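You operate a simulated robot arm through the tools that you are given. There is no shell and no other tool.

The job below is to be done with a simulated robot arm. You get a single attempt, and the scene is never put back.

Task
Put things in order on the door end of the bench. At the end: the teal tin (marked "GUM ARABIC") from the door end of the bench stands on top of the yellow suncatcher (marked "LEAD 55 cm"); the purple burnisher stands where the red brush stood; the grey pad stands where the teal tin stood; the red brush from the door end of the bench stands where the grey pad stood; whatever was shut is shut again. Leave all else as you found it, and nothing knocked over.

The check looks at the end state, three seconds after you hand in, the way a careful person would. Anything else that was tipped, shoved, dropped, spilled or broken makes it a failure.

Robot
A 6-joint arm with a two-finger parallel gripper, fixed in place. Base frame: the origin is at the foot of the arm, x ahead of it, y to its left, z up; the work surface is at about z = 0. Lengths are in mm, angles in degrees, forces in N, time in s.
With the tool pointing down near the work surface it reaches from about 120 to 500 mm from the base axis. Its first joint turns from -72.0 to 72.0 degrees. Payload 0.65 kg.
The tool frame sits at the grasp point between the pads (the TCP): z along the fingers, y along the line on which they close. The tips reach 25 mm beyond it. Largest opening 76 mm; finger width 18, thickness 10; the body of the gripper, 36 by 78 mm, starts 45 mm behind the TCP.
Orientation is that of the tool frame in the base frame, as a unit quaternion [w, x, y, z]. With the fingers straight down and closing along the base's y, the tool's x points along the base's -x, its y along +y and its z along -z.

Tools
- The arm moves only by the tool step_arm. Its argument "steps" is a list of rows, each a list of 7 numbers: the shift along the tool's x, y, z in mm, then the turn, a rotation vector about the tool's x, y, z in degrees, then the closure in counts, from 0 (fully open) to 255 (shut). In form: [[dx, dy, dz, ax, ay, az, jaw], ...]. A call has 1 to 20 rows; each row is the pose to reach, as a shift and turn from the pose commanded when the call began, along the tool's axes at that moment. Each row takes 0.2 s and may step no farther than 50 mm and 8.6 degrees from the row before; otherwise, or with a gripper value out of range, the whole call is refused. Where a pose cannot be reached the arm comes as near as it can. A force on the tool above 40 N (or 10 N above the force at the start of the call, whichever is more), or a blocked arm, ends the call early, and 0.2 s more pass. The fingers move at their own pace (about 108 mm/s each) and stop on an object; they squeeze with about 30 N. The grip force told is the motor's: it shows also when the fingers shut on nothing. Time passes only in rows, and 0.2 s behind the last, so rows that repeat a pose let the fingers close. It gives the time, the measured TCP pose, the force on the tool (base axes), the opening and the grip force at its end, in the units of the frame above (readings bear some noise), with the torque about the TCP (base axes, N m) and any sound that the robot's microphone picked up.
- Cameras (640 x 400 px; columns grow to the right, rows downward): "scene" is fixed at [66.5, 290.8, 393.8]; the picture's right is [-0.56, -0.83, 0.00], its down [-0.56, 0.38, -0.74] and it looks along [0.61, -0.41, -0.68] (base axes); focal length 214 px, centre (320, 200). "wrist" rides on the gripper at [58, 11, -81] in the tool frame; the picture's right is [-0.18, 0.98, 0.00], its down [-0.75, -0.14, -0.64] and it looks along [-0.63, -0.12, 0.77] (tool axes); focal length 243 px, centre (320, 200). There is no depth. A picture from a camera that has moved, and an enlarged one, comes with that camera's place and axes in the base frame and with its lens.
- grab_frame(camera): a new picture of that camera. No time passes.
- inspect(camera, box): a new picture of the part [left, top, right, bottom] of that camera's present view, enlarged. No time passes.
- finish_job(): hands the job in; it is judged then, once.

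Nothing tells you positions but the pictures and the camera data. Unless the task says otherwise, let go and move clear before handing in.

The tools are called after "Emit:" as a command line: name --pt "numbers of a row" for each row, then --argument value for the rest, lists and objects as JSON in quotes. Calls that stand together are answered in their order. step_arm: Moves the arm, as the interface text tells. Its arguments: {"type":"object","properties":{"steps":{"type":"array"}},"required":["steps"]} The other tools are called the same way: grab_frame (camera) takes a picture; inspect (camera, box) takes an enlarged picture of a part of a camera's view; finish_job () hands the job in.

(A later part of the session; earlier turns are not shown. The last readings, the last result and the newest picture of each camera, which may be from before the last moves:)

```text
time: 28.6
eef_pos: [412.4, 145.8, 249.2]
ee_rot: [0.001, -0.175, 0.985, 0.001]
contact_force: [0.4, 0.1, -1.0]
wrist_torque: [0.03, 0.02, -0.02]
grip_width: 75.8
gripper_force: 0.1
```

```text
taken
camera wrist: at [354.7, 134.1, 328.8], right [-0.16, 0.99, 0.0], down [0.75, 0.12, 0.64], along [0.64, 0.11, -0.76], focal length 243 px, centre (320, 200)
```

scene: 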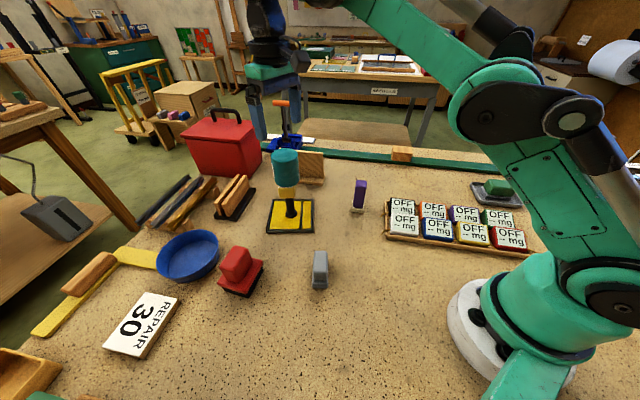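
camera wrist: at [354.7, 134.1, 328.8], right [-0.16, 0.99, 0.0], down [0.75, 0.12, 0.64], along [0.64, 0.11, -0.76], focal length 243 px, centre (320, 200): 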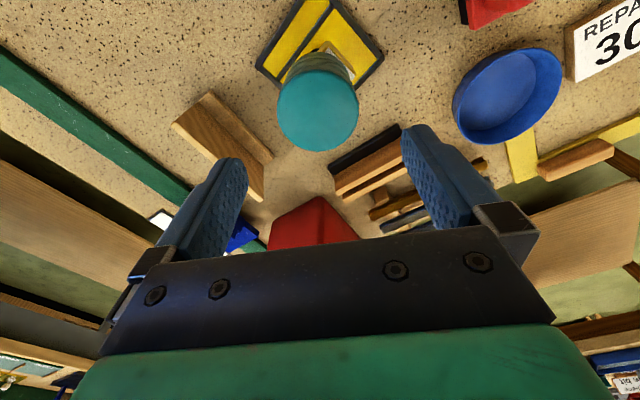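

The tin is standing on the suncatcher. Next, the grey pad near (236, 177): moving above it to measure it.

Emit:
step_arm --pt "38.6 22.6 0 0 0 0 0" --pt "77.2 45.3 0 0 0 0 0" --pt "115.8 68 20 0 0 0 0" --pt "154.3 90.6 50 0 0 0 0" --pt "154.3 90.6 75 0 0 0 0" --pt "154.3 90.6 75 0 0 0 0"

Emit:
grab_frame --camera "wrist"

Emit:
inspect --camera "scene" --box '[280, 220, 370, 310]'

```text
refused: row 4 steps farther than a row can; nothing moved
```

```text
taken
camera wrist: at [354.7, 134.1, 328.8], right [-0.16, 0.99, 0.0], down [0.75, 0.12, 0.64], along [0.64, 0.11, -0.76], focal length 243 px, centre (320, 200)
```

wrist: 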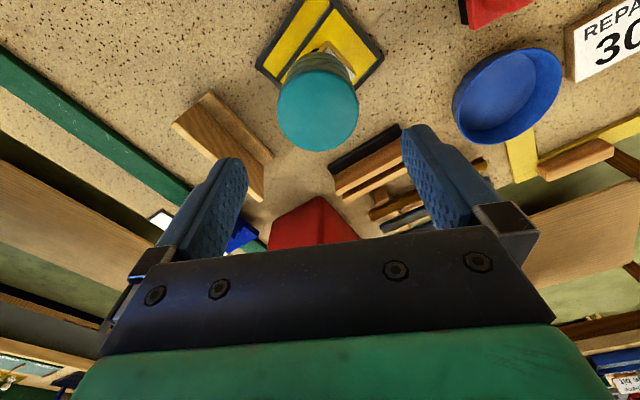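

```text
4.44 times, centred on (325, 265) of scene
camera zoom: at [66.5, 290.8, 393.8], right [-0.56, -0.83, 0.0], down [-0.56, 0.38, -0.74], along [0.61, -0.41, -0.68], focal length 953 px, centre (298, -89)
```

zoom: 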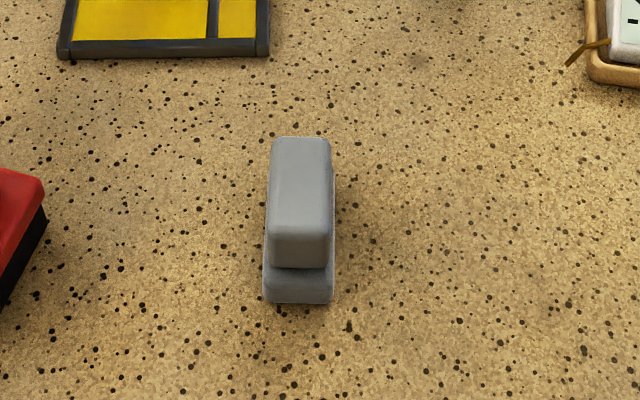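

That call was refused for a too-long row (nothing moved). I'll repeat it with shorter steps.

Emit:
step_arm --pt "38.6 22.6 0 0 0 0 0" --pt "77.2 45.3 0 0 0 0 0" --pt "115.8 68 15 0 0 0 0" --pt "154.3 90.6 30 0 0 0 0" --pt "154.3 90.6 75 0 0 0 0" --pt "154.3 90.6 75 0 0 0 0"

Emit:
grab_frame --camera "wrist"

Emit:
inspect --camera "wrist" --box '[240, 0, 420, 160]'

```text
time: 30.0
eef_pos: [235.6, 176.0, 172.3]
ee_rot: [0.001, -0.174, 0.985, 0.001]
contact_force: [0.3, 0.8, -0.1]
wrist_torque: [0.01, 0.01, -0.03]
grip_width: 75.9
gripper_force: 0.1
```

```text
taken
camera wrist: at [178.5, 164.7, 252.4], right [-0.16, 0.99, 0.0], down [0.75, 0.12, 0.64], along [0.64, 0.11, -0.76], focal length 243 px, centre (320, 200)
```

wrist: 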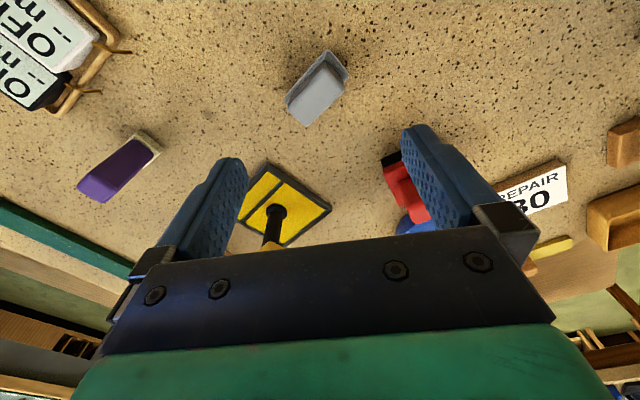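

```text
2.50 times, centred on (330, 80) of wrist
camera zoom: at [178.5, 164.7, 252.4], right [-0.16, 0.99, 0.0], down [0.75, 0.12, 0.64], along [0.64, 0.11, -0.76], focal length 606 px, centre (295, 500)
```

zoom: 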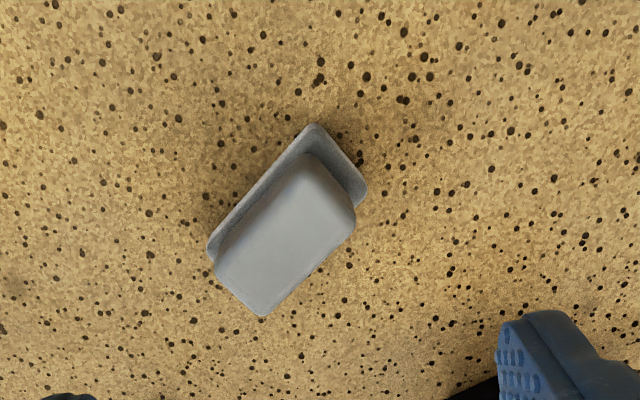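

The grey pad has a ~30×58 mm base with a ~24×43 mm handle, top at z≈48, centred around (242, 172), long axis at −34°. I'll rotate so the fingers close along its long axis and come down over it.

Emit:
step_arm --pt "-1 -1 15 0 0 -7.2 0" --pt "-2 -2 30 0 0 -14.4 0" --pt "-3 -4 45 0 0 -21.6 0" --pt "-4.3 -5.8 60 0 0 -28.8 0" --pt "-4.3 -5.8 72 0 0 -36 0" --pt "-4.3 -5.8 72 0 0 -36 0"

Emit:
grab_frame --camera "wrist"

Emit:
inspect --camera "wrist" --box '[200, 60, 440, 210]'

```text
time: 31.4
eef_pos: [241.9, 172.6, 102.5]
ee_rot: [0.001, -0.471, 0.882, 0.001]
contact_force: [-0.1, 0.1, -0.3]
wrist_torque: [0.01, 0.0, -0.02]
grip_width: 76.0
gripper_force: 0.1
```

```text
taken
camera wrist: at [201.4, 128.4, 181.9], right [-0.71, 0.7, 0.0], down [0.54, 0.55, 0.65], along [0.45, 0.46, -0.76], focal length 243 px, centre (320, 200)
```

wrist: 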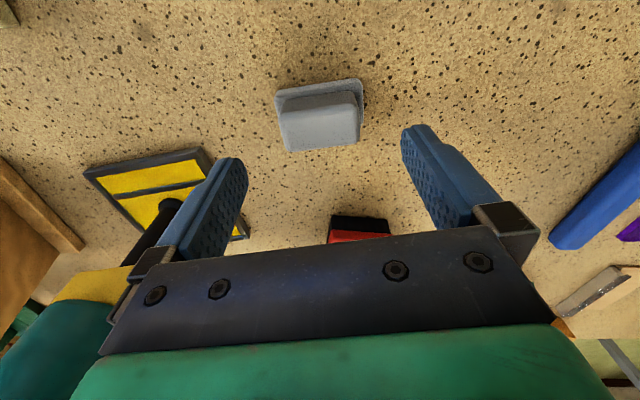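

```text
2.67 times, centred on (320, 135) of wrist
camera zoom: at [201.4, 128.4, 181.9], right [-0.71, 0.7, 0.0], down [0.54, 0.55, 0.65], along [0.45, 0.46, -0.76], focal length 647 px, centre (320, 373)
```

zoom: 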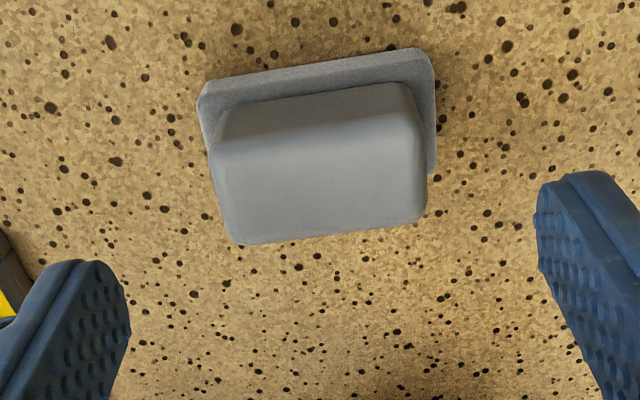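

The handle is centred with about 2° of yaw mismatch. I'll correct it, descend so the tips stay above the pad's base plate (TCP z≈46), then check.

Emit:
step_arm --pt "-1.2 0 20 0 0 1 0" --pt "-1.2 0 40 0 0 2 0" --pt "-1.2 0 52 0 0 2 0" --pt "-1.2 0 56 0 0 2 0" --pt "-1.2 0 56 0 0 2 0"

Emit:
grab_frame --camera "wrist"

Emit:
inspect --camera "scene" --box '[260, 200, 380, 320]'

```text
time: 32.6
eef_pos: [245.1, 173.8, 45.8]
ee_rot: [0.0, -0.455, 0.89, 0.001]
contact_force: [-1.1, -0.4, -0.6]
wrist_torque: [0.03, -0.02, 0.0]
grip_width: 76.0
gripper_force: 0.0
```

```text
taken
camera wrist: at [201.0, 131.5, 125.9], right [-0.69, 0.73, 0.0], down [0.55, 0.53, 0.65], along [0.47, 0.44, -0.76], focal length 243 px, centre (320, 200)
```

wrist: 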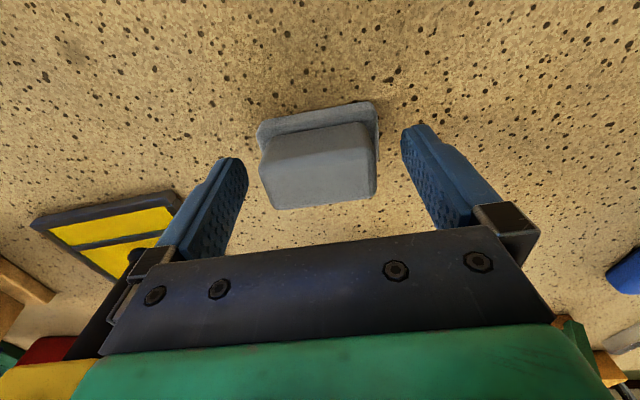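

```text
3.33 times, centred on (320, 260) of scene
camera zoom: at [66.5, 290.8, 393.8], right [-0.56, -0.83, 0.0], down [-0.56, 0.38, -0.74], along [0.61, -0.41, -0.68], focal length 715 px, centre (320, 0)
```

zoom: 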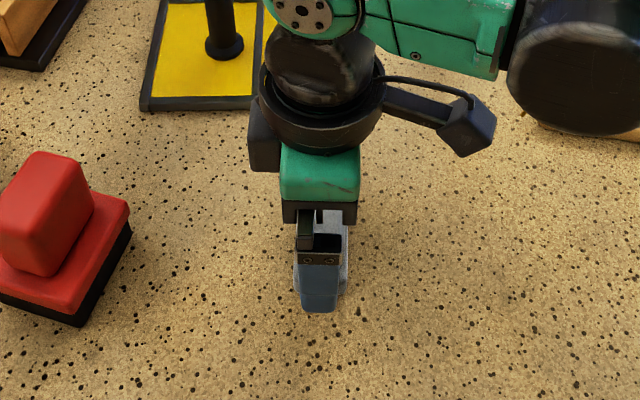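

Fingers straddle the handle with no contact. Before closing I'll check the forearm's clearance from the tin on the suncatcher.

Emit:
grab_frame --camera "scene"

Emit:
inspect --camera "wrist" --box '[220, 80, 420, 240]'

```text
taken
```

scene: 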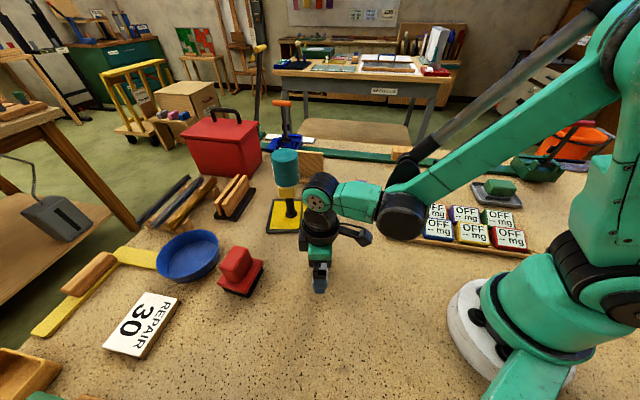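

```text
2.50 times, centred on (320, 160) of wrist
camera zoom: at [201.0, 131.5, 125.9], right [-0.69, 0.73, 0.0], down [0.55, 0.53, 0.65], along [0.47, 0.44, -0.76], focal length 606 px, centre (320, 300)
```

zoom: 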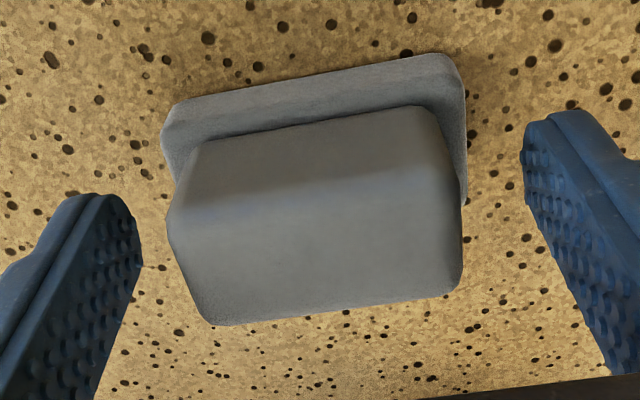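

All clear: the handle is centred and the forearm is away from the tin. Closing on the grey pad's handle.

Emit:
step_arm --pt "0 0 0 0 0 0 100" --pt "0 0 0 0 0 0 255" --pt "0 0 0 0 0 0 255" --pt "0 0 0 0 0 0 255"

Emit:
inspect --camera "wrist" --box '[220, 80, 420, 240]'

```text
time: 33.6
eef_pos: [243.7, 172.9, 47.1]
ee_rot: [0.002, -0.454, 0.891, 0.001]
contact_force: [0.2, 0.2, 0.3]
wrist_torque: [-0.02, 0.02, -0.02]
grip_width: 47.2
gripper_force: 30.0
```

```text
2.50 times, centred on (320, 160) of wrist
camera zoom: at [201.0, 131.5, 126.0], right [-0.69, 0.73, 0.0], down [0.55, 0.53, 0.65], along [0.47, 0.44, -0.76], focal length 606 px, centre (320, 300)
```

zoom: 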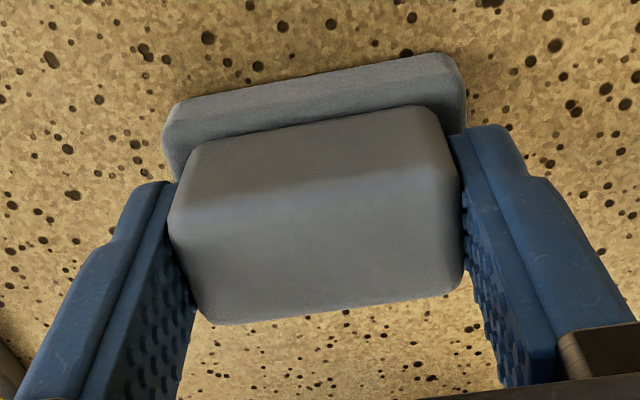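

Gripped at 47 mm. Lifting the pad and carrying it to the tin's old spot at (174, 328).

Emit:
step_arm --pt "0 0 -10 0 0 0 255" --pt "0 0 -40 0 0 0 255" --pt "0 0 -85 0 0 0 255" --pt "-21 37 -85 0 0 0 255" --pt "-42.3 73.9 -85 0 0 0 255" --pt "-63.5 110.9 -85 0 0 0 255" --pt "-84.7 147.8 -85 0 0 0 255" --pt "-84.7 147.8 -85 0 0 0 255" --pt "-84.7 147.8 -85 0 0 0 255"

Emit:
grab_frame --camera "wrist"

Emit:
grab_frame --camera "scene"

```text
time: 35.6
eef_pos: [171.2, 329.7, 133.1]
ee_rot: [0.002, -0.455, 0.891, 0.001]
contact_force: [-0.6, 0.3, -0.7]
wrist_torque: [0.0, -0.01, 0.01]
grip_width: 47.2
gripper_force: 29.8
```

```text
taken
camera wrist: at [129.2, 286.5, 212.2], right [-0.69, 0.73, 0.0], down [0.55, 0.53, 0.65], along [0.47, 0.44, -0.76], focal length 243 px, centre (320, 200)
```

wrist: 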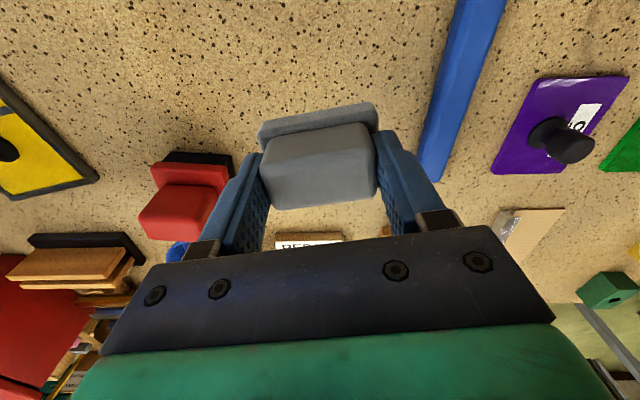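

```text
taken
```

scene: 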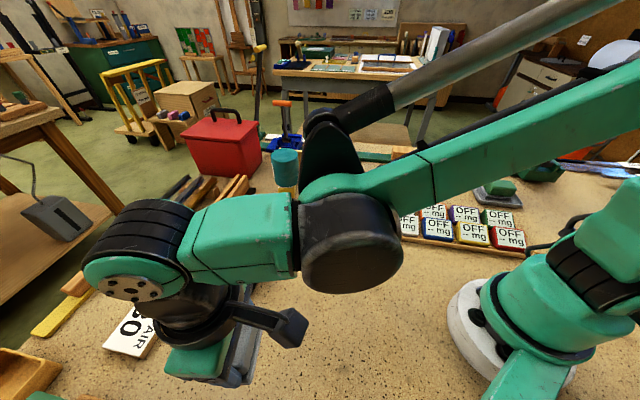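

The pad hangs level over the tin's old place. Lowering with a small correction, slowly at the end.

Emit:
step_arm --pt "-1.3 -1.9 30 0 0 0 255" --pt "-1.3 -1.9 60 0 0 0 255" --pt "-1.3 -1.9 75 0 0 0 255" --pt "-1.3 -1.9 82 0 0 0 255" --pt "-1.3 -1.9 82 0 0 0 255"

Emit:
step_arm --pt "0 0 1 0 0 0 255" --pt "0 0 2 0 0 0 255" --pt "0 0 2 0 0 0 255"

```text
time: 36.8
eef_pos: [175.6, 328.4, 49.2]
ee_rot: [0.001, -0.455, 0.891, 0.001]
contact_force: [-0.3, -0.2, 0.1]
wrist_torque: [0.0, 0.01, 0.0]
grip_width: 47.3
gripper_force: 29.7
```

```text
time: 37.6
eef_pos: [176.6, 329.3, 46.7]
ee_rot: [0.002, -0.455, 0.891, 0.001]
contact_force: [-0.4, -0.3, -1.1]
wrist_torque: [0.03, -0.01, -0.01]
grip_width: 47.4
gripper_force: 30.1
```

Emit:
step_arm --pt "0 0 0.7 0 0 0 255" --pt "0 0 0.7 0 0 0 255"

Emit:
inspect --camera "wrist" --box '[200, 60, 440, 240]'

```text
time: 38.2
eef_pos: [175.4, 328.2, 46.7]
ee_rot: [0.002, -0.454, 0.891, 0.001]
contact_force: [-0.4, -0.3, -1.3]
wrist_torque: [0.01, 0.01, 0.0]
grip_width: 47.2
gripper_force: 29.5
```

```text
2.22 times, centred on (320, 150) of wrist
camera zoom: at [133.5, 286.9, 126.5], right [-0.69, 0.73, 0.0], down [0.55, 0.53, 0.65], along [0.47, 0.44, -0.76], focal length 539 px, centre (320, 311)
```

zoom: 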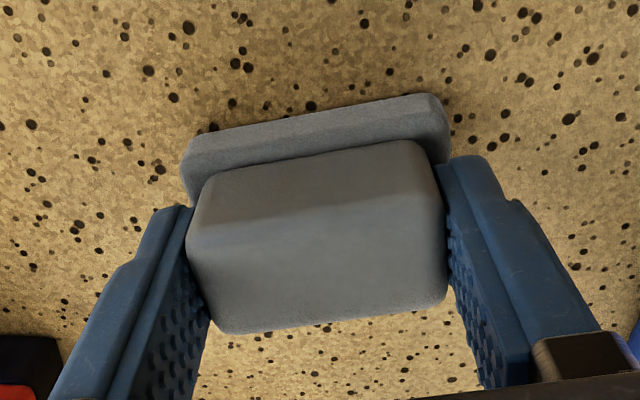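

Emit:
step_arm --pt "0 0 0.6 0 0 0 255" --pt "0 0 0.6 0 0 0 255"

Emit:
step_arm --pt "0 0 0.6 0 0 0 255" --pt "0 0 0.6 0 0 0 255"

```text
time: 38.8
eef_pos: [176.8, 328.9, 45.8]
ee_rot: [0.001, -0.454, 0.891, 0.001]
contact_force: [-0.4, 0.5, 0.0]
wrist_torque: [0.02, 0.02, -0.01]
grip_width: 47.2
gripper_force: 29.7
```

```text
time: 39.4
eef_pos: [177.2, 328.5, 47.2]
ee_rot: [0.002, -0.455, 0.891, 0.001]
contact_force: [-0.5, -0.1, 6.2]
wrist_torque: [0.02, 0.0, 0.0]
grip_width: 47.3
gripper_force: 30.2
```

Contact (6 N). Easing a touch and opening gradually.

Emit:
step_arm --pt "0 0 -0.3 0 0 0 255" --pt "0 0 -0.3 0 0 0 90" --pt "0 0 -0.3 0 0 0 75" --pt "0 0 -0.3 0 0 0 40" --pt "0 0 -0.3 0 0 0 0" --pt "0 0 -0.3 0 0 0 0"

Emit:
inspect --camera "wrist" --box '[200, 60, 440, 240]'

```text
time: 40.8
eef_pos: [175.0, 327.0, 45.7]
ee_rot: [0.002, -0.455, 0.891, 0.001]
contact_force: [-0.9, -0.3, -0.1]
wrist_torque: [-0.01, -0.01, -0.03]
grip_width: 75.9
gripper_force: 0.1
```

```text
2.22 times, centred on (320, 150) of wrist
camera zoom: at [133.3, 287.0, 126.3], right [-0.69, 0.73, 0.0], down [0.55, 0.53, 0.65], along [0.47, 0.44, -0.76], focal length 539 px, centre (320, 311)
```

zoom: 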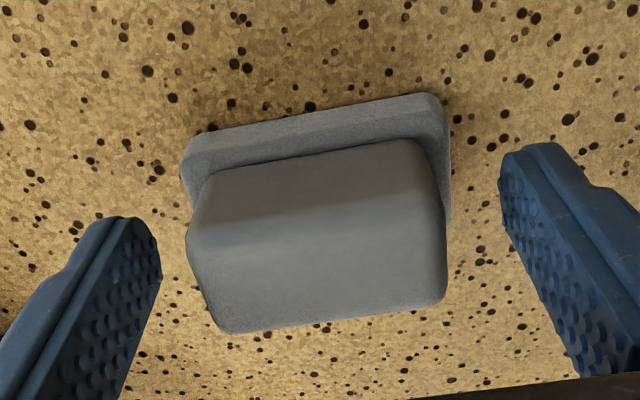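

The pad stands upright where the tin was. Rising and moving over the red brush to measure it.

Emit:
step_arm --pt "0 0 -15 0 0 0 0" --pt "0 0 -50 0 0 0 0" --pt "0 0 -95 0 0 0 0" --pt "0 0 -140 0 0 0 0" --pt "-12.3 -42.5 -145 0 0 0 0" --pt "-24.6 -85.1 -145 0 0 0 0" --pt "-36.9 -127.6 -145 0 0 0 0" --pt "-36.9 -127.6 -145 0 0 0 0"

Emit:
grab_frame --camera "wrist"

Emit:
grab_frame --camera "scene"

Emit:
inspect --camera "wrist" --box '[200, 0, 440, 180]'

```text
time: 42.6
eef_pos: [300.4, 283.0, 192.1]
ee_rot: [0.002, -0.455, 0.89, 0.0]
contact_force: [-0.8, 0.6, -0.1]
wrist_torque: [0.0, -0.02, 0.0]
grip_width: 76.0
gripper_force: 0.0
```

```text
taken
camera wrist: at [257.1, 239.1, 271.3], right [-0.69, 0.73, 0.0], down [0.55, 0.53, 0.65], along [0.47, 0.44, -0.76], focal length 243 px, centre (320, 200)
```

wrist: 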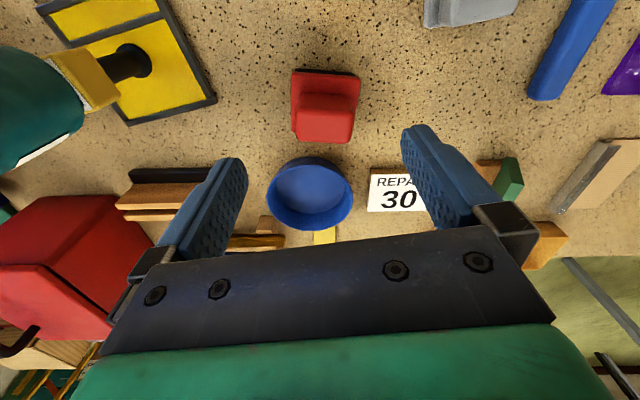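

```text
taken
```

scene: 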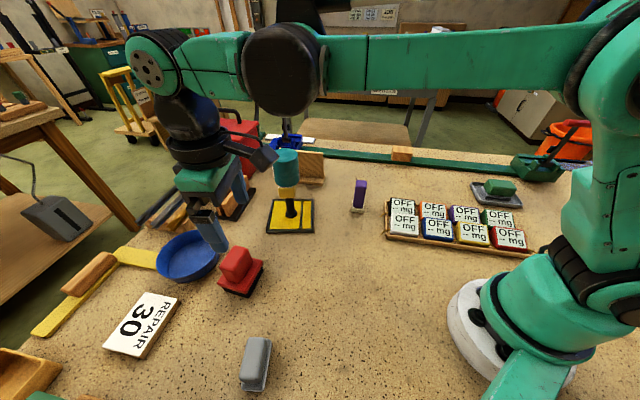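

```text
2.22 times, centred on (320, 90) of wrist
camera zoom: at [257.1, 239.1, 271.3], right [-0.69, 0.73, 0.0], down [0.55, 0.53, 0.65], along [0.47, 0.44, -0.76], focal length 539 px, centre (320, 444)
```

zoom: 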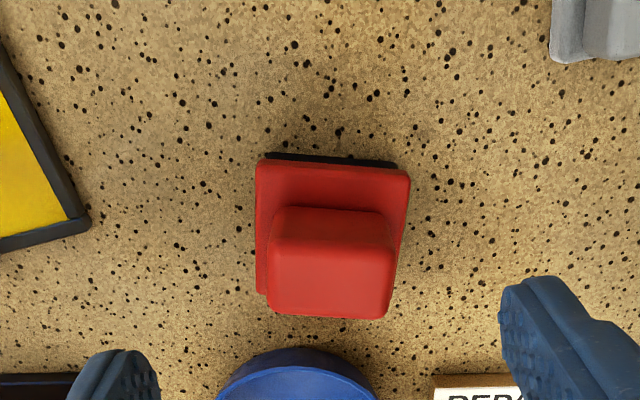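

Emit:
inspect --camera "scene" --box '[200, 230, 290, 310]'

Emit:
inspect --camera "wrist" --box '[270, 50, 380, 150]'

```text
5.00 times, centred on (245, 270) of scene
camera zoom: at [66.6, 290.7, 393.8], right [-0.56, -0.83, 0.0], down [-0.56, 0.38, -0.74], along [0.61, -0.41, -0.68], focal length 1072 px, centre (695, -150)
```

zoom: 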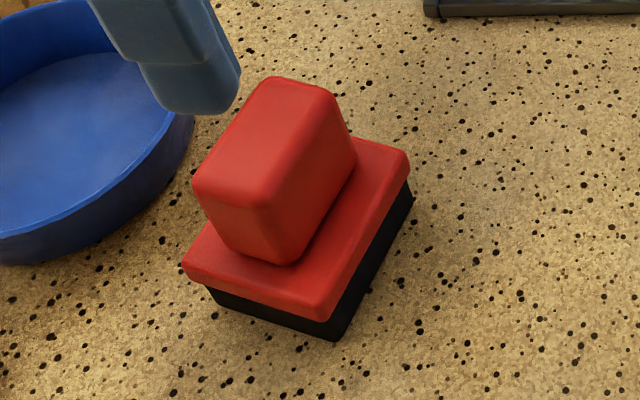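

```text
4.00 times, centred on (325, 100) of wrist
camera zoom: at [257.1, 239.1, 271.3], right [-0.69, 0.73, 0.0], down [0.55, 0.53, 0.65], along [0.47, 0.44, -0.76], focal length 970 px, centre (300, 600)
```

zoom: 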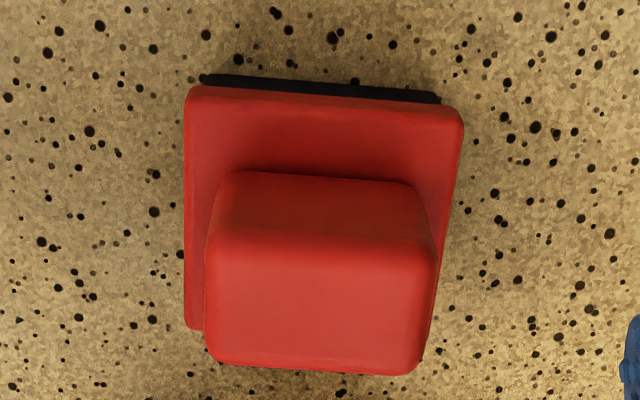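

The red brush: handle about 45×27 mm, top at z≈76, centred at about (314.5, 299.8), long axis at ~131°. I'll align yaw to ~41° and come down above it.

Emit:
step_arm --pt "-10 -0.8 20 0 0 6 0" --pt "-21.8 -1.6 40 0 0 12.9 0" --pt "-21.8 -1.6 60 0 0 12.9 0" --pt "-21.8 -1.6 60 0 0 12.9 0"

Emit:
grab_frame --camera "wrist"

Emit:
inspect --camera "wrist" --box '[220, 40, 420, 200]'

```text
time: 43.6
eef_pos: [313.9, 298.8, 130.9]
ee_rot: [0.001, -0.352, 0.936, 0.001]
contact_force: [0.5, -0.5, 0.5]
wrist_torque: [-0.02, 0.01, -0.01]
grip_width: 75.9
gripper_force: 0.1
```

```text
taken
camera wrist: at [262.9, 267.5, 211.0], right [-0.51, 0.86, 0.0], down [0.66, 0.39, 0.65], along [0.56, 0.33, -0.76], focal length 243 px, centre (320, 200)
```

wrist: 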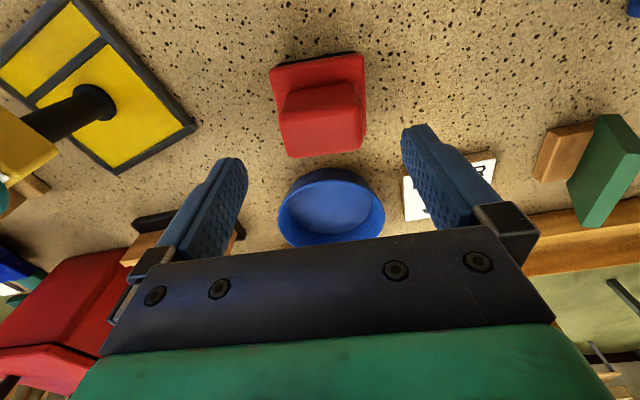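

```text
2.50 times, centred on (320, 120) of wrist
camera zoom: at [262.9, 267.5, 211.0], right [-0.51, 0.86, 0.0], down [0.66, 0.39, 0.65], along [0.56, 0.33, -0.76], focal length 606 px, centre (320, 400)
```

zoom: 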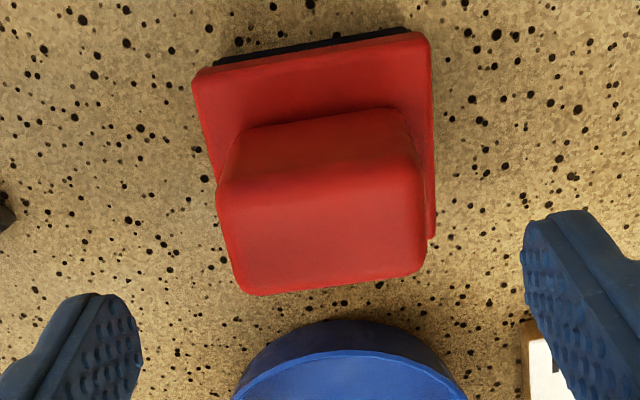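

The handle is nearly centred; I shift ~2 mm forward, trim the yaw and descend to TCP z≈62 so the tips stay above the brush's plate.

Emit:
step_arm --pt "-2 1 25 0 0 1.5 0" --pt "-2 1 50 0 0 1.5 0" --pt "-2 1 62 0 0 1.5 0" --pt "-2 1 68 0 0 1.5 0" --pt "-2 1 68 0 0 1.5 0"

Emit:
grab_frame --camera "wrist"

Emit:
inspect --camera "scene" --box '[180, 200, 320, 320]'

```text
time: 44.8
eef_pos: [315.2, 303.1, 63.4]
ee_rot: [0.002, -0.339, 0.941, 0.001]
contact_force: [0.0, -0.2, -0.6]
wrist_torque: [-0.03, -0.02, 0.0]
grip_width: 76.2
gripper_force: 0.1
```

```text
taken
camera wrist: at [263.5, 272.2, 143.0], right [-0.49, 0.87, 0.0], down [0.67, 0.37, 0.65], along [0.56, 0.31, -0.76], focal length 243 px, centre (320, 200)
```

wrist: 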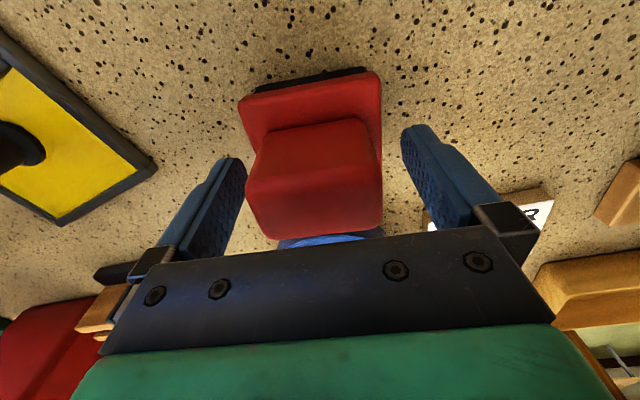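

```text
3.33 times, centred on (250, 260) of scene
camera zoom: at [66.5, 290.8, 393.8], right [-0.56, -0.83, 0.0], down [-0.56, 0.38, -0.74], along [0.61, -0.41, -0.68], focal length 715 px, centre (553, 0)
```

zoom: 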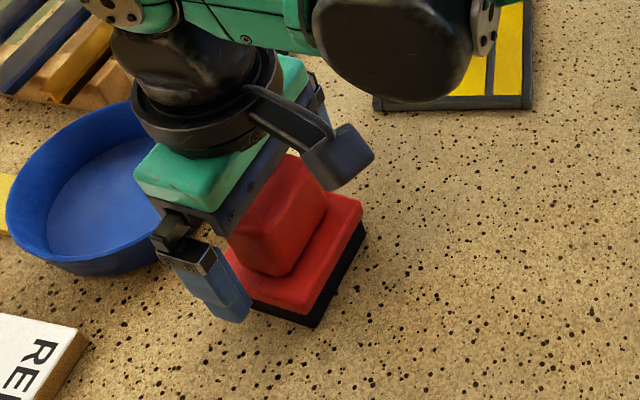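

Fingers straddle the handle with tips ~10 mm above the plate. Quick check of forearm clearance to the tin before closing.

Emit:
grab_frame --camera "scene"

Emit:
inspect --camera "wrist" --box '[200, 50, 440, 250]'

```text
taken
```

scene: 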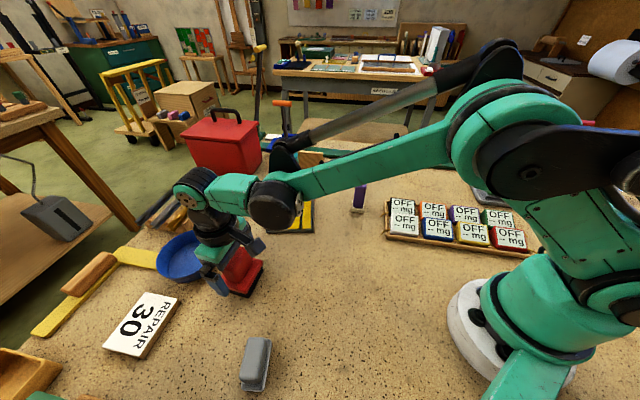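

```text
2.00 times, centred on (320, 150) of wrist
camera zoom: at [263.5, 272.2, 143.0], right [-0.49, 0.87, 0.0], down [0.67, 0.37, 0.65], along [0.56, 0.31, -0.76], focal length 485 px, centre (320, 300)
```

zoom: 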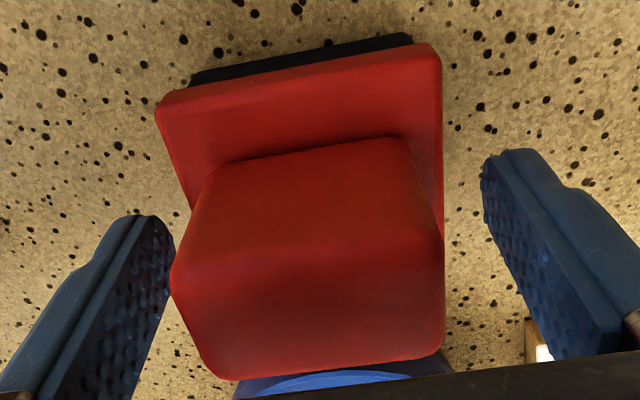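

Everything is clear (the arm plane passes ~180 mm from the tin). Closing on the brush handle.

Emit:
step_arm --pt "0 0 0 0 0 0 80" --pt "0 0 0 0 0 0 255" --pt "0 0 0 0 0 0 255" --pt "0 0 0 0 0 0 255"

Emit:
inspect --camera "wrist" --box '[200, 50, 440, 250]'

```text
time: 45.8
eef_pos: [315.5, 303.6, 62.6]
ee_rot: [0.001, -0.34, 0.94, 0.001]
contact_force: [-1.3, 0.3, 0.0]
wrist_torque: [0.0, -0.01, 0.02]
grip_width: 47.6
gripper_force: 30.3
```

```text
2.00 times, centred on (320, 150) of wrist
camera zoom: at [263.6, 272.2, 143.1], right [-0.49, 0.87, 0.0], down [0.67, 0.37, 0.65], along [0.56, 0.31, -0.76], focal length 485 px, centre (320, 300)
```

zoom: 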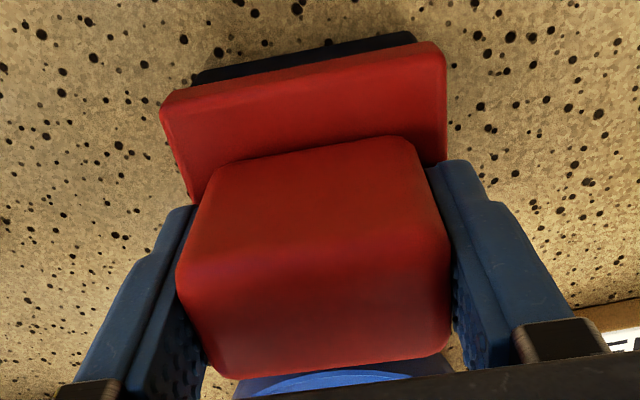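

Gripped at 47.6 mm. Lifting the brush and carrying it to the pad's old place at about (244, 172).

Emit:
step_arm --pt "0 0 -10 0 0 0 255" --pt "0 0 -45 0 0 0 255" --pt "0 0 -85 0 0 0 255" --pt "34.4 -13.4 -85 0 0 0 255" --pt "68.9 -26.8 -85 0 0 0 255" --pt "103.3 -40.2 -85 0 0 0 255" --pt "137.7 -53.6 -85 0 0 0 255" --pt "137.7 -53.6 -85 0 0 0 255" --pt "137.7 -53.6 -85 0 0 0 255"

Emit:
grab_frame --camera "wrist"

Emit:
grab_frame --camera "scene"

```text
time: 47.8
eef_pos: [244.7, 172.3, 146.9]
ee_rot: [0.001, -0.339, 0.941, 0.001]
contact_force: [-0.3, -0.8, -1.5]
wrist_torque: [0.01, -0.02, 0.0]
grip_width: 47.4
gripper_force: 30.3
```

```text
taken
camera wrist: at [192.3, 142.6, 227.0], right [-0.49, 0.87, 0.0], down [0.67, 0.37, 0.65], along [0.56, 0.31, -0.76], focal length 243 px, centre (320, 200)
```

wrist: 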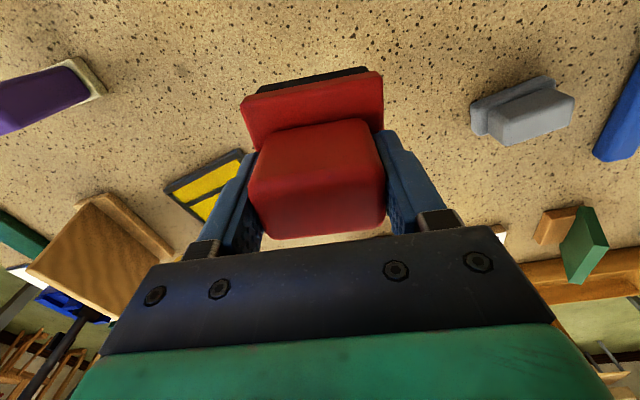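

```text
taken
```

scene: 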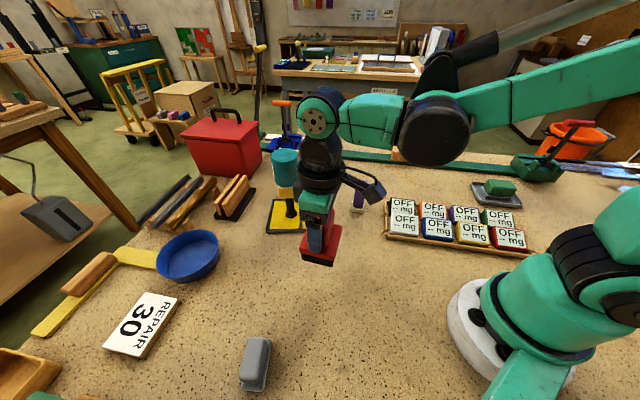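

The brush hangs level over the pad's old place. Lowering.

Emit:
step_arm --pt "0 0 30 0 0 0 255" --pt "0 0 60 0 0 0 255" --pt "0 0 75 0 0 0 255" --pt "0 0 82 0 0 0 255" --pt "0 0 82 0 0 0 255"

Emit:
step_arm --pt "0 0 1 0 0 0 255" --pt "0 0 2 0 0 0 255" --pt "0 0 2 0 0 0 255"

Emit:
step_arm --pt "0 0 0.7 0 0 0 255" --pt "0 0 0.7 0 0 0 255"

```text
time: 49.0
eef_pos: [243.4, 172.0, 65.5]
ee_rot: [0.002, -0.339, 0.941, 0.001]
contact_force: [-2.0, 0.2, -2.2]
wrist_torque: [0.01, 0.03, 0.0]
grip_width: 48.0
gripper_force: 30.0
```

```text
time: 49.8
eef_pos: [243.7, 173.2, 64.3]
ee_rot: [0.001, -0.339, 0.941, 0.001]
contact_force: [-0.4, 0.7, -1.7]
wrist_torque: [-0.04, -0.03, 0.06]
grip_width: 48.0
gripper_force: 29.8
```

```text
time: 50.4
eef_pos: [243.0, 172.9, 62.3]
ee_rot: [0.0, -0.34, 0.941, 0.0]
contact_force: [-7.3, 1.1, 28.9]
wrist_torque: [-0.06, -0.01, -0.12]
grip_width: 47.5
gripper_force: 29.9
```

Firm contact (29 N). Easing up before releasing.

Emit:
step_arm --pt "0 0 -0.6 0 0 0 255" --pt "0 0 -0.6 0 0 0 255"

```text
time: 51.0
eef_pos: [244.5, 172.3, 64.1]
ee_rot: [0.002, -0.339, 0.941, 0.001]
contact_force: [0.6, 0.8, -1.6]
wrist_torque: [0.0, -0.01, -0.02]
grip_width: 47.7
gripper_force: 30.2
```

Emit:
step_arm --pt "0 0 0.3 0 0 0 255" --pt "0 0 0.3 0 0 0 255"

```text
time: 51.6
eef_pos: [243.5, 172.5, 63.0]
ee_rot: [0.002, -0.34, 0.94, 0.001]
contact_force: [0.5, 0.1, -1.1]
wrist_torque: [0.01, -0.03, -0.03]
grip_width: 48.3
gripper_force: 29.6
```

Emit:
step_arm --pt "0 0 0.2 0 0 0 255" --pt "0 0 0.2 0 0 0 255"

Emit:
inspect --camera "scene" --box '[260, 200, 380, 320]'

```text
time: 52.2
eef_pos: [243.8, 173.3, 62.6]
ee_rot: [0.001, -0.339, 0.941, 0.0]
contact_force: [-0.8, -0.4, 0.7]
wrist_torque: [-0.03, -0.04, 0.01]
grip_width: 47.8
gripper_force: 30.0
```

```text
3.33 times, centred on (320, 260) of scene
camera zoom: at [66.5, 290.8, 393.8], right [-0.56, -0.83, 0.0], down [-0.56, 0.38, -0.74], along [0.61, -0.41, -0.68], focal length 715 px, centre (320, 0)
```

zoom: 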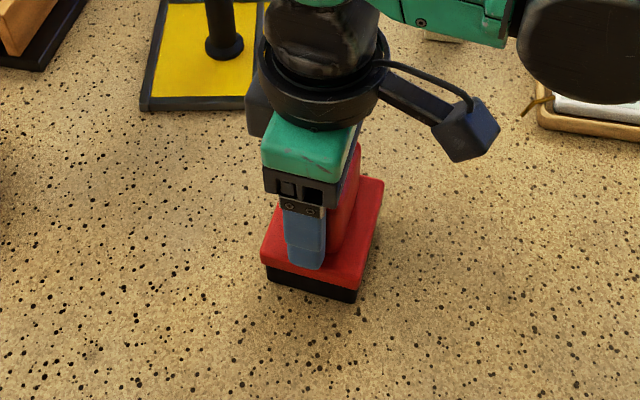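

Brush rests on the bench. Opening gradually.

Emit:
step_arm --pt "0 0 0 0 0 0 88" --pt "0 0 0 0 0 0 75" --pt "0 0 0 0 0 0 40" --pt "0 0 0 0 0 0 0" --pt "0 0 0 0 0 0 0"

Emit:
inspect --camera "wrist" --box '[200, 50, 440, 250]'

Emit:
inspect --camera "scene" --box '[260, 200, 380, 320]'

```text
time: 53.4
eef_pos: [243.2, 173.6, 63.0]
ee_rot: [0.002, -0.339, 0.941, 0.002]
contact_force: [0.2, -0.3, 0.0]
wrist_torque: [-0.01, 0.01, -0.02]
grip_width: 76.0
gripper_force: 0.1
```

```text
2.00 times, centred on (320, 150) of wrist
camera zoom: at [192.5, 142.6, 142.7], right [-0.49, 0.87, 0.0], down [0.67, 0.37, 0.65], along [0.56, 0.31, -0.76], focal length 485 px, centre (320, 300)
```

zoom: 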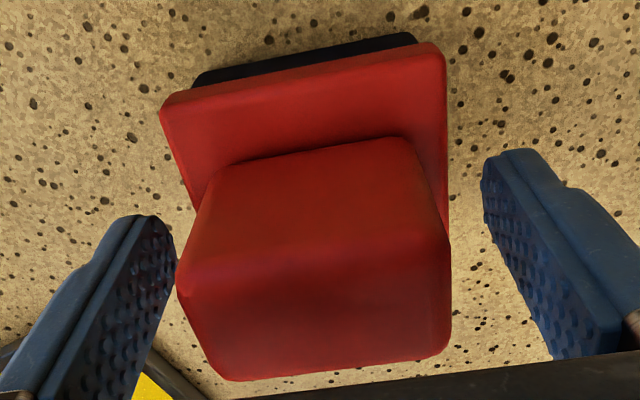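

```text
3.33 times, centred on (320, 260) of scene
camera zoom: at [66.5, 290.8, 393.8], right [-0.56, -0.83, 0.0], down [-0.56, 0.38, -0.74], along [0.61, -0.41, -0.68], focal length 715 px, centre (320, 0)
```

zoom: 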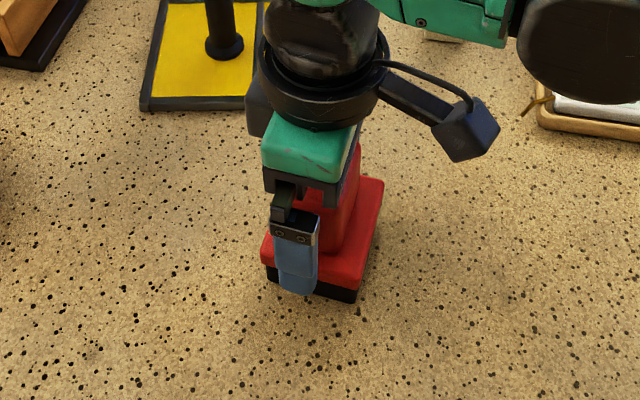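

The brush stands upright at the pad's old place. Rising straight up, then over to the purple burnisher near (335, −5).

Emit:
step_arm --pt "0 0 -15 0 0 0 0" --pt "0 0 -55 0 0 0 0" --pt "0 0 -100 0 0 0 0" --pt "0 0 -140 0 0 0 0" --pt "10.4 -37.6 -150 0 0 7.9 0" --pt "20.9 -75.2 -150 0 0 15.8 0" --pt "31.3 -112.9 -150 0 0 23.7 0" --pt "41.8 -150.5 -150 0 0 31.6 0" --pt "52.2 -188.1 -150 0 0 39.5 0" --pt "52.2 -188.1 -150 0 0 39.5 0"

Emit:
grab_frame --camera "wrist"

Emit:
grab_frame --camera "scene"

Emit:
inspect --camera "wrist" --box '[220, 0, 420, 160]'

Emit:
inspect --camera "scene" --box '[330, 160, 400, 230]'

```text
time: 55.6
eef_pos: [325.5, -4.9, 214.4]
ee_rot: [0.001, -0.001, 1.0, 0.001]
contact_force: [0.4, -0.6, -0.3]
wrist_torque: [0.02, 0.0, 0.03]
grip_width: 76.0
gripper_force: 0.1
```

```text
taken
camera wrist: at [268.5, 4.5, 293.4], right [0.18, 0.98, 0.0], down [0.75, -0.14, 0.64], along [0.63, -0.12, -0.77], focal length 243 px, centre (320, 200)
```

wrist: 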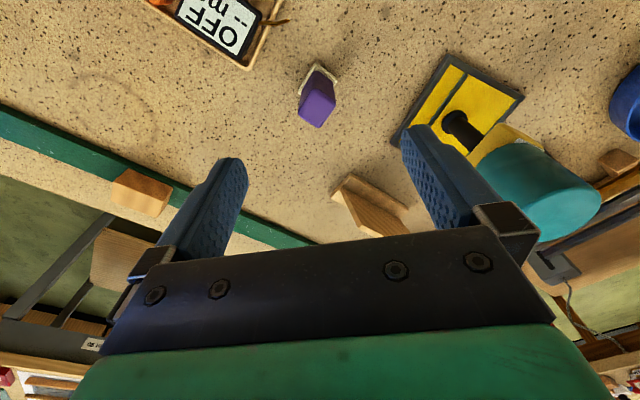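

```text
taken
```

scene: 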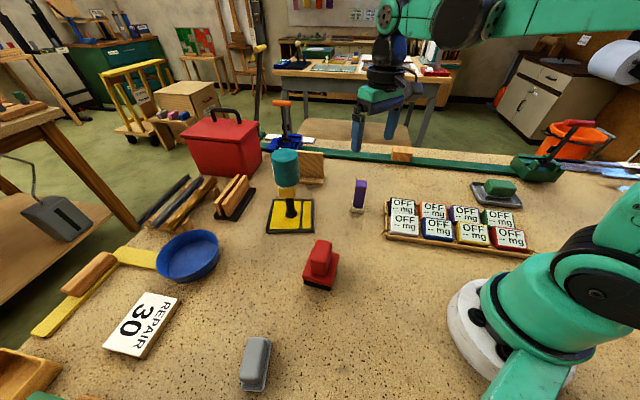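

```text
2.50 times, centred on (320, 80) of wrist
camera zoom: at [268.5, 4.5, 293.4], right [0.18, 0.98, 0.0], down [0.75, -0.14, 0.64], along [0.63, -0.12, -0.77], focal length 606 px, centre (320, 500)
```

zoom: 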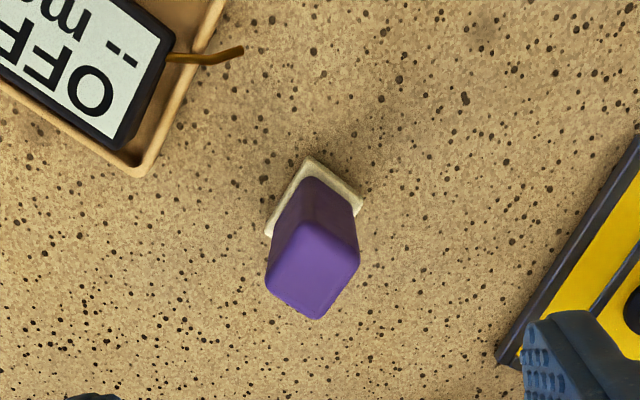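

```text
5.71 times, centred on (365, 195) of scene
camera zoom: at [66.5, 290.7, 393.8], right [-0.56, -0.83, 0.0], down [-0.56, 0.38, -0.74], along [0.61, -0.41, -0.68], focal length 1226 px, centre (63, 229)
```

zoom: 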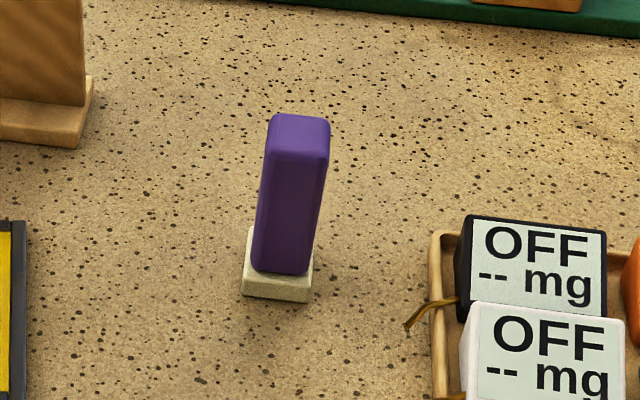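

The burnisher: base ~30×37 mm, handle ~22×27 mm with its top at z≈80, centred near (341.5, −12), axes at ±45°. I'll rotate to yaw 46° with a partly open jaw and come down above it.

Emit:
step_arm --pt "-4 -2 10 0 0 -7.7 50" --pt "-8 -4 25 0 0 -15.4 50" --pt "-12 -6 40 0 0 -23 50" --pt "-16 -6.9 55 0 0 -30.7 50" --pt "-16 -6.9 70 0 0 -38.4 50" --pt "-16 -6.9 79 0 0 -46 50" --pt "-16 -6.9 79 0 0 -46 50"

Emit:
grab_frame --camera "wrist"

Emit:
inspect --camera "wrist" --box '[240, 60, 400, 190]'

Emit:
grab_frame --camera "scene"

```text
time: 57.2
eef_pos: [339.6, -12.3, 132.9]
ee_rot: [0.001, -0.393, 0.92, 0.001]
contact_force: [1.0, 0.2, 1.3]
wrist_torque: [0.02, 0.01, 0.01]
grip_width: 61.2
gripper_force: 0.0
```

```text
taken
camera wrist: at [292.6, -47.9, 213.0], right [-0.58, 0.81, 0.0], down [0.62, 0.45, 0.65], along [0.52, 0.38, -0.76], focal length 243 px, centre (320, 200)
```

wrist: 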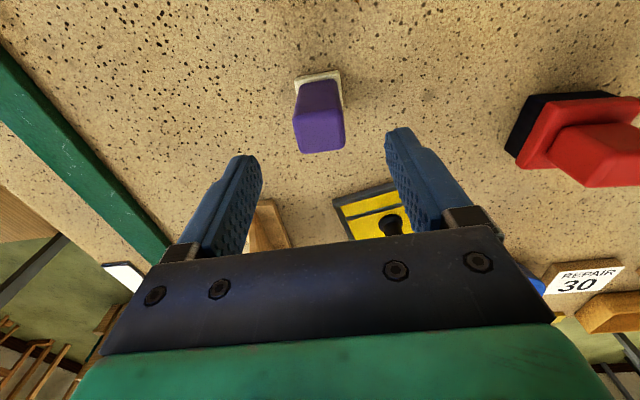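

```text
3.08 times, centred on (320, 125) of wrist
camera zoom: at [292.6, -47.9, 213.0], right [-0.58, 0.81, 0.0], down [0.62, 0.45, 0.65], along [0.52, 0.38, -0.76], focal length 746 px, centre (320, 431)
```

zoom: 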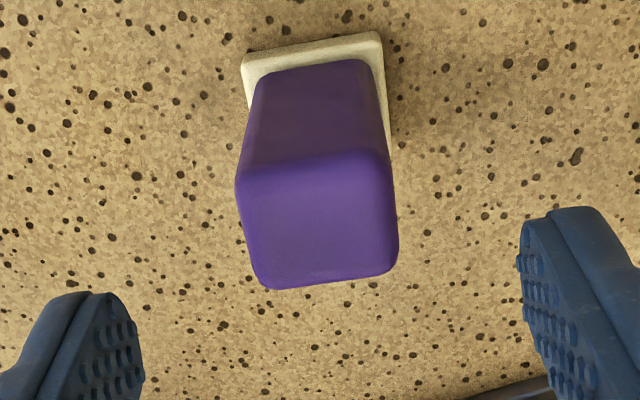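

```text
taken
```

scene: 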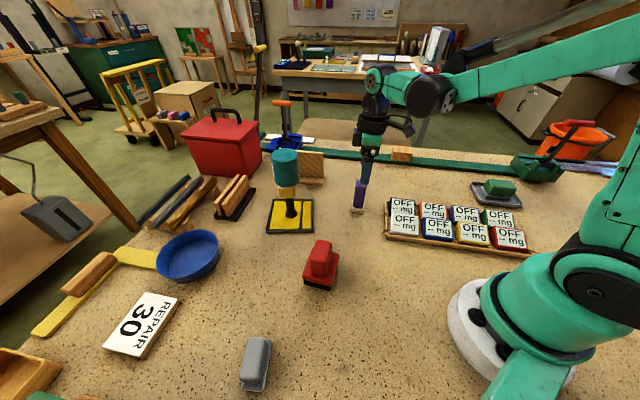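

Aligned within a degree; a 2.5 mm forward shift, then descend to TCP z≈55 around the burnisher's handle.

Emit:
step_arm --pt "-2.5 0 25 0 0 0 50" --pt "-2.5 0 50 0 0 0 50" --pt "-2.5 0 68 0 0 0 50" --pt "-2.5 0 77 0 0 0 50" --pt "-2.5 0 77 0 0 0 50"

Emit:
inspect --camera "wrist" --box '[200, 50, 440, 250]'

Emit:
inspect --camera "scene" --box '[320, 110, 440, 240]'

```text
time: 58.4
eef_pos: [342.0, -11.6, 56.0]
ee_rot: [0.002, -0.393, 0.92, 0.001]
contact_force: [0.2, 0.8, 0.2]
wrist_torque: [0.02, 0.02, -0.03]
grip_width: 61.2
gripper_force: 0.1
```

```text
2.00 times, centred on (320, 150) of wrist
camera zoom: at [293.7, -46.4, 135.9], right [-0.58, 0.81, 0.0], down [0.62, 0.44, 0.65], along [0.52, 0.38, -0.76], focal length 485 px, centre (320, 300)
```

zoom: 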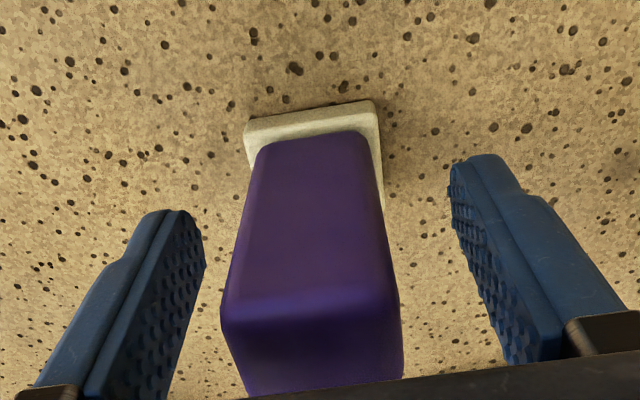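

```text
3.08 times, centred on (380, 175) of scene
camera zoom: at [66.5, 290.8, 393.8], right [-0.56, -0.83, 0.0], down [-0.56, 0.38, -0.74], along [0.61, -0.41, -0.68], focal length 660 px, centre (135, 277)
```

zoom: 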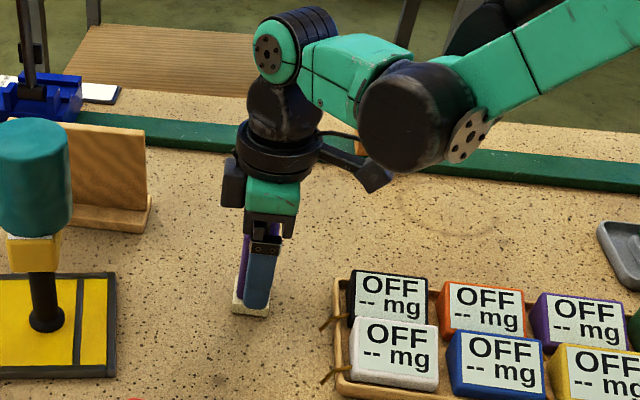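

Centred, no contact. Closing.

Emit:
step_arm --pt "0 0 0 0 0 0 130" --pt "0 0 0 0 0 0 255" --pt "0 0 0 0 0 0 255" --pt "0 0 0 0 0 0 255"

Emit:
inspect --camera "wrist" --box '[200, 50, 440, 250]'

```text
time: 59.4
eef_pos: [342.2, -10.1, 57.3]
ee_rot: [0.002, -0.392, 0.92, 0.001]
contact_force: [0.0, -0.2, -0.6]
wrist_torque: [-0.03, -0.01, -0.01]
grip_width: 29.4
gripper_force: 30.3
```

```text
2.00 times, centred on (320, 150) of wrist
camera zoom: at [293.7, -46.4, 136.1], right [-0.58, 0.81, 0.0], down [0.62, 0.44, 0.65], along [0.52, 0.38, -0.76], focal length 485 px, centre (320, 300)
```

zoom: 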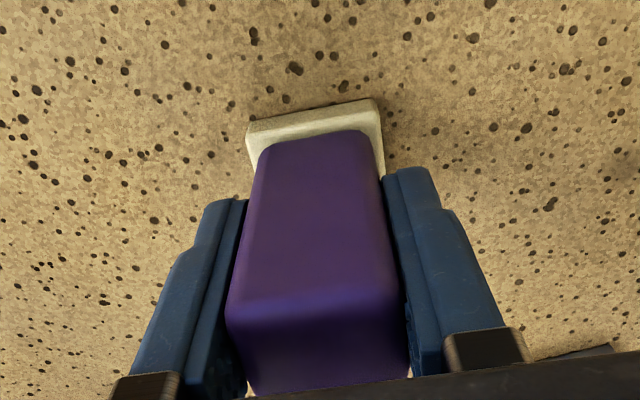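

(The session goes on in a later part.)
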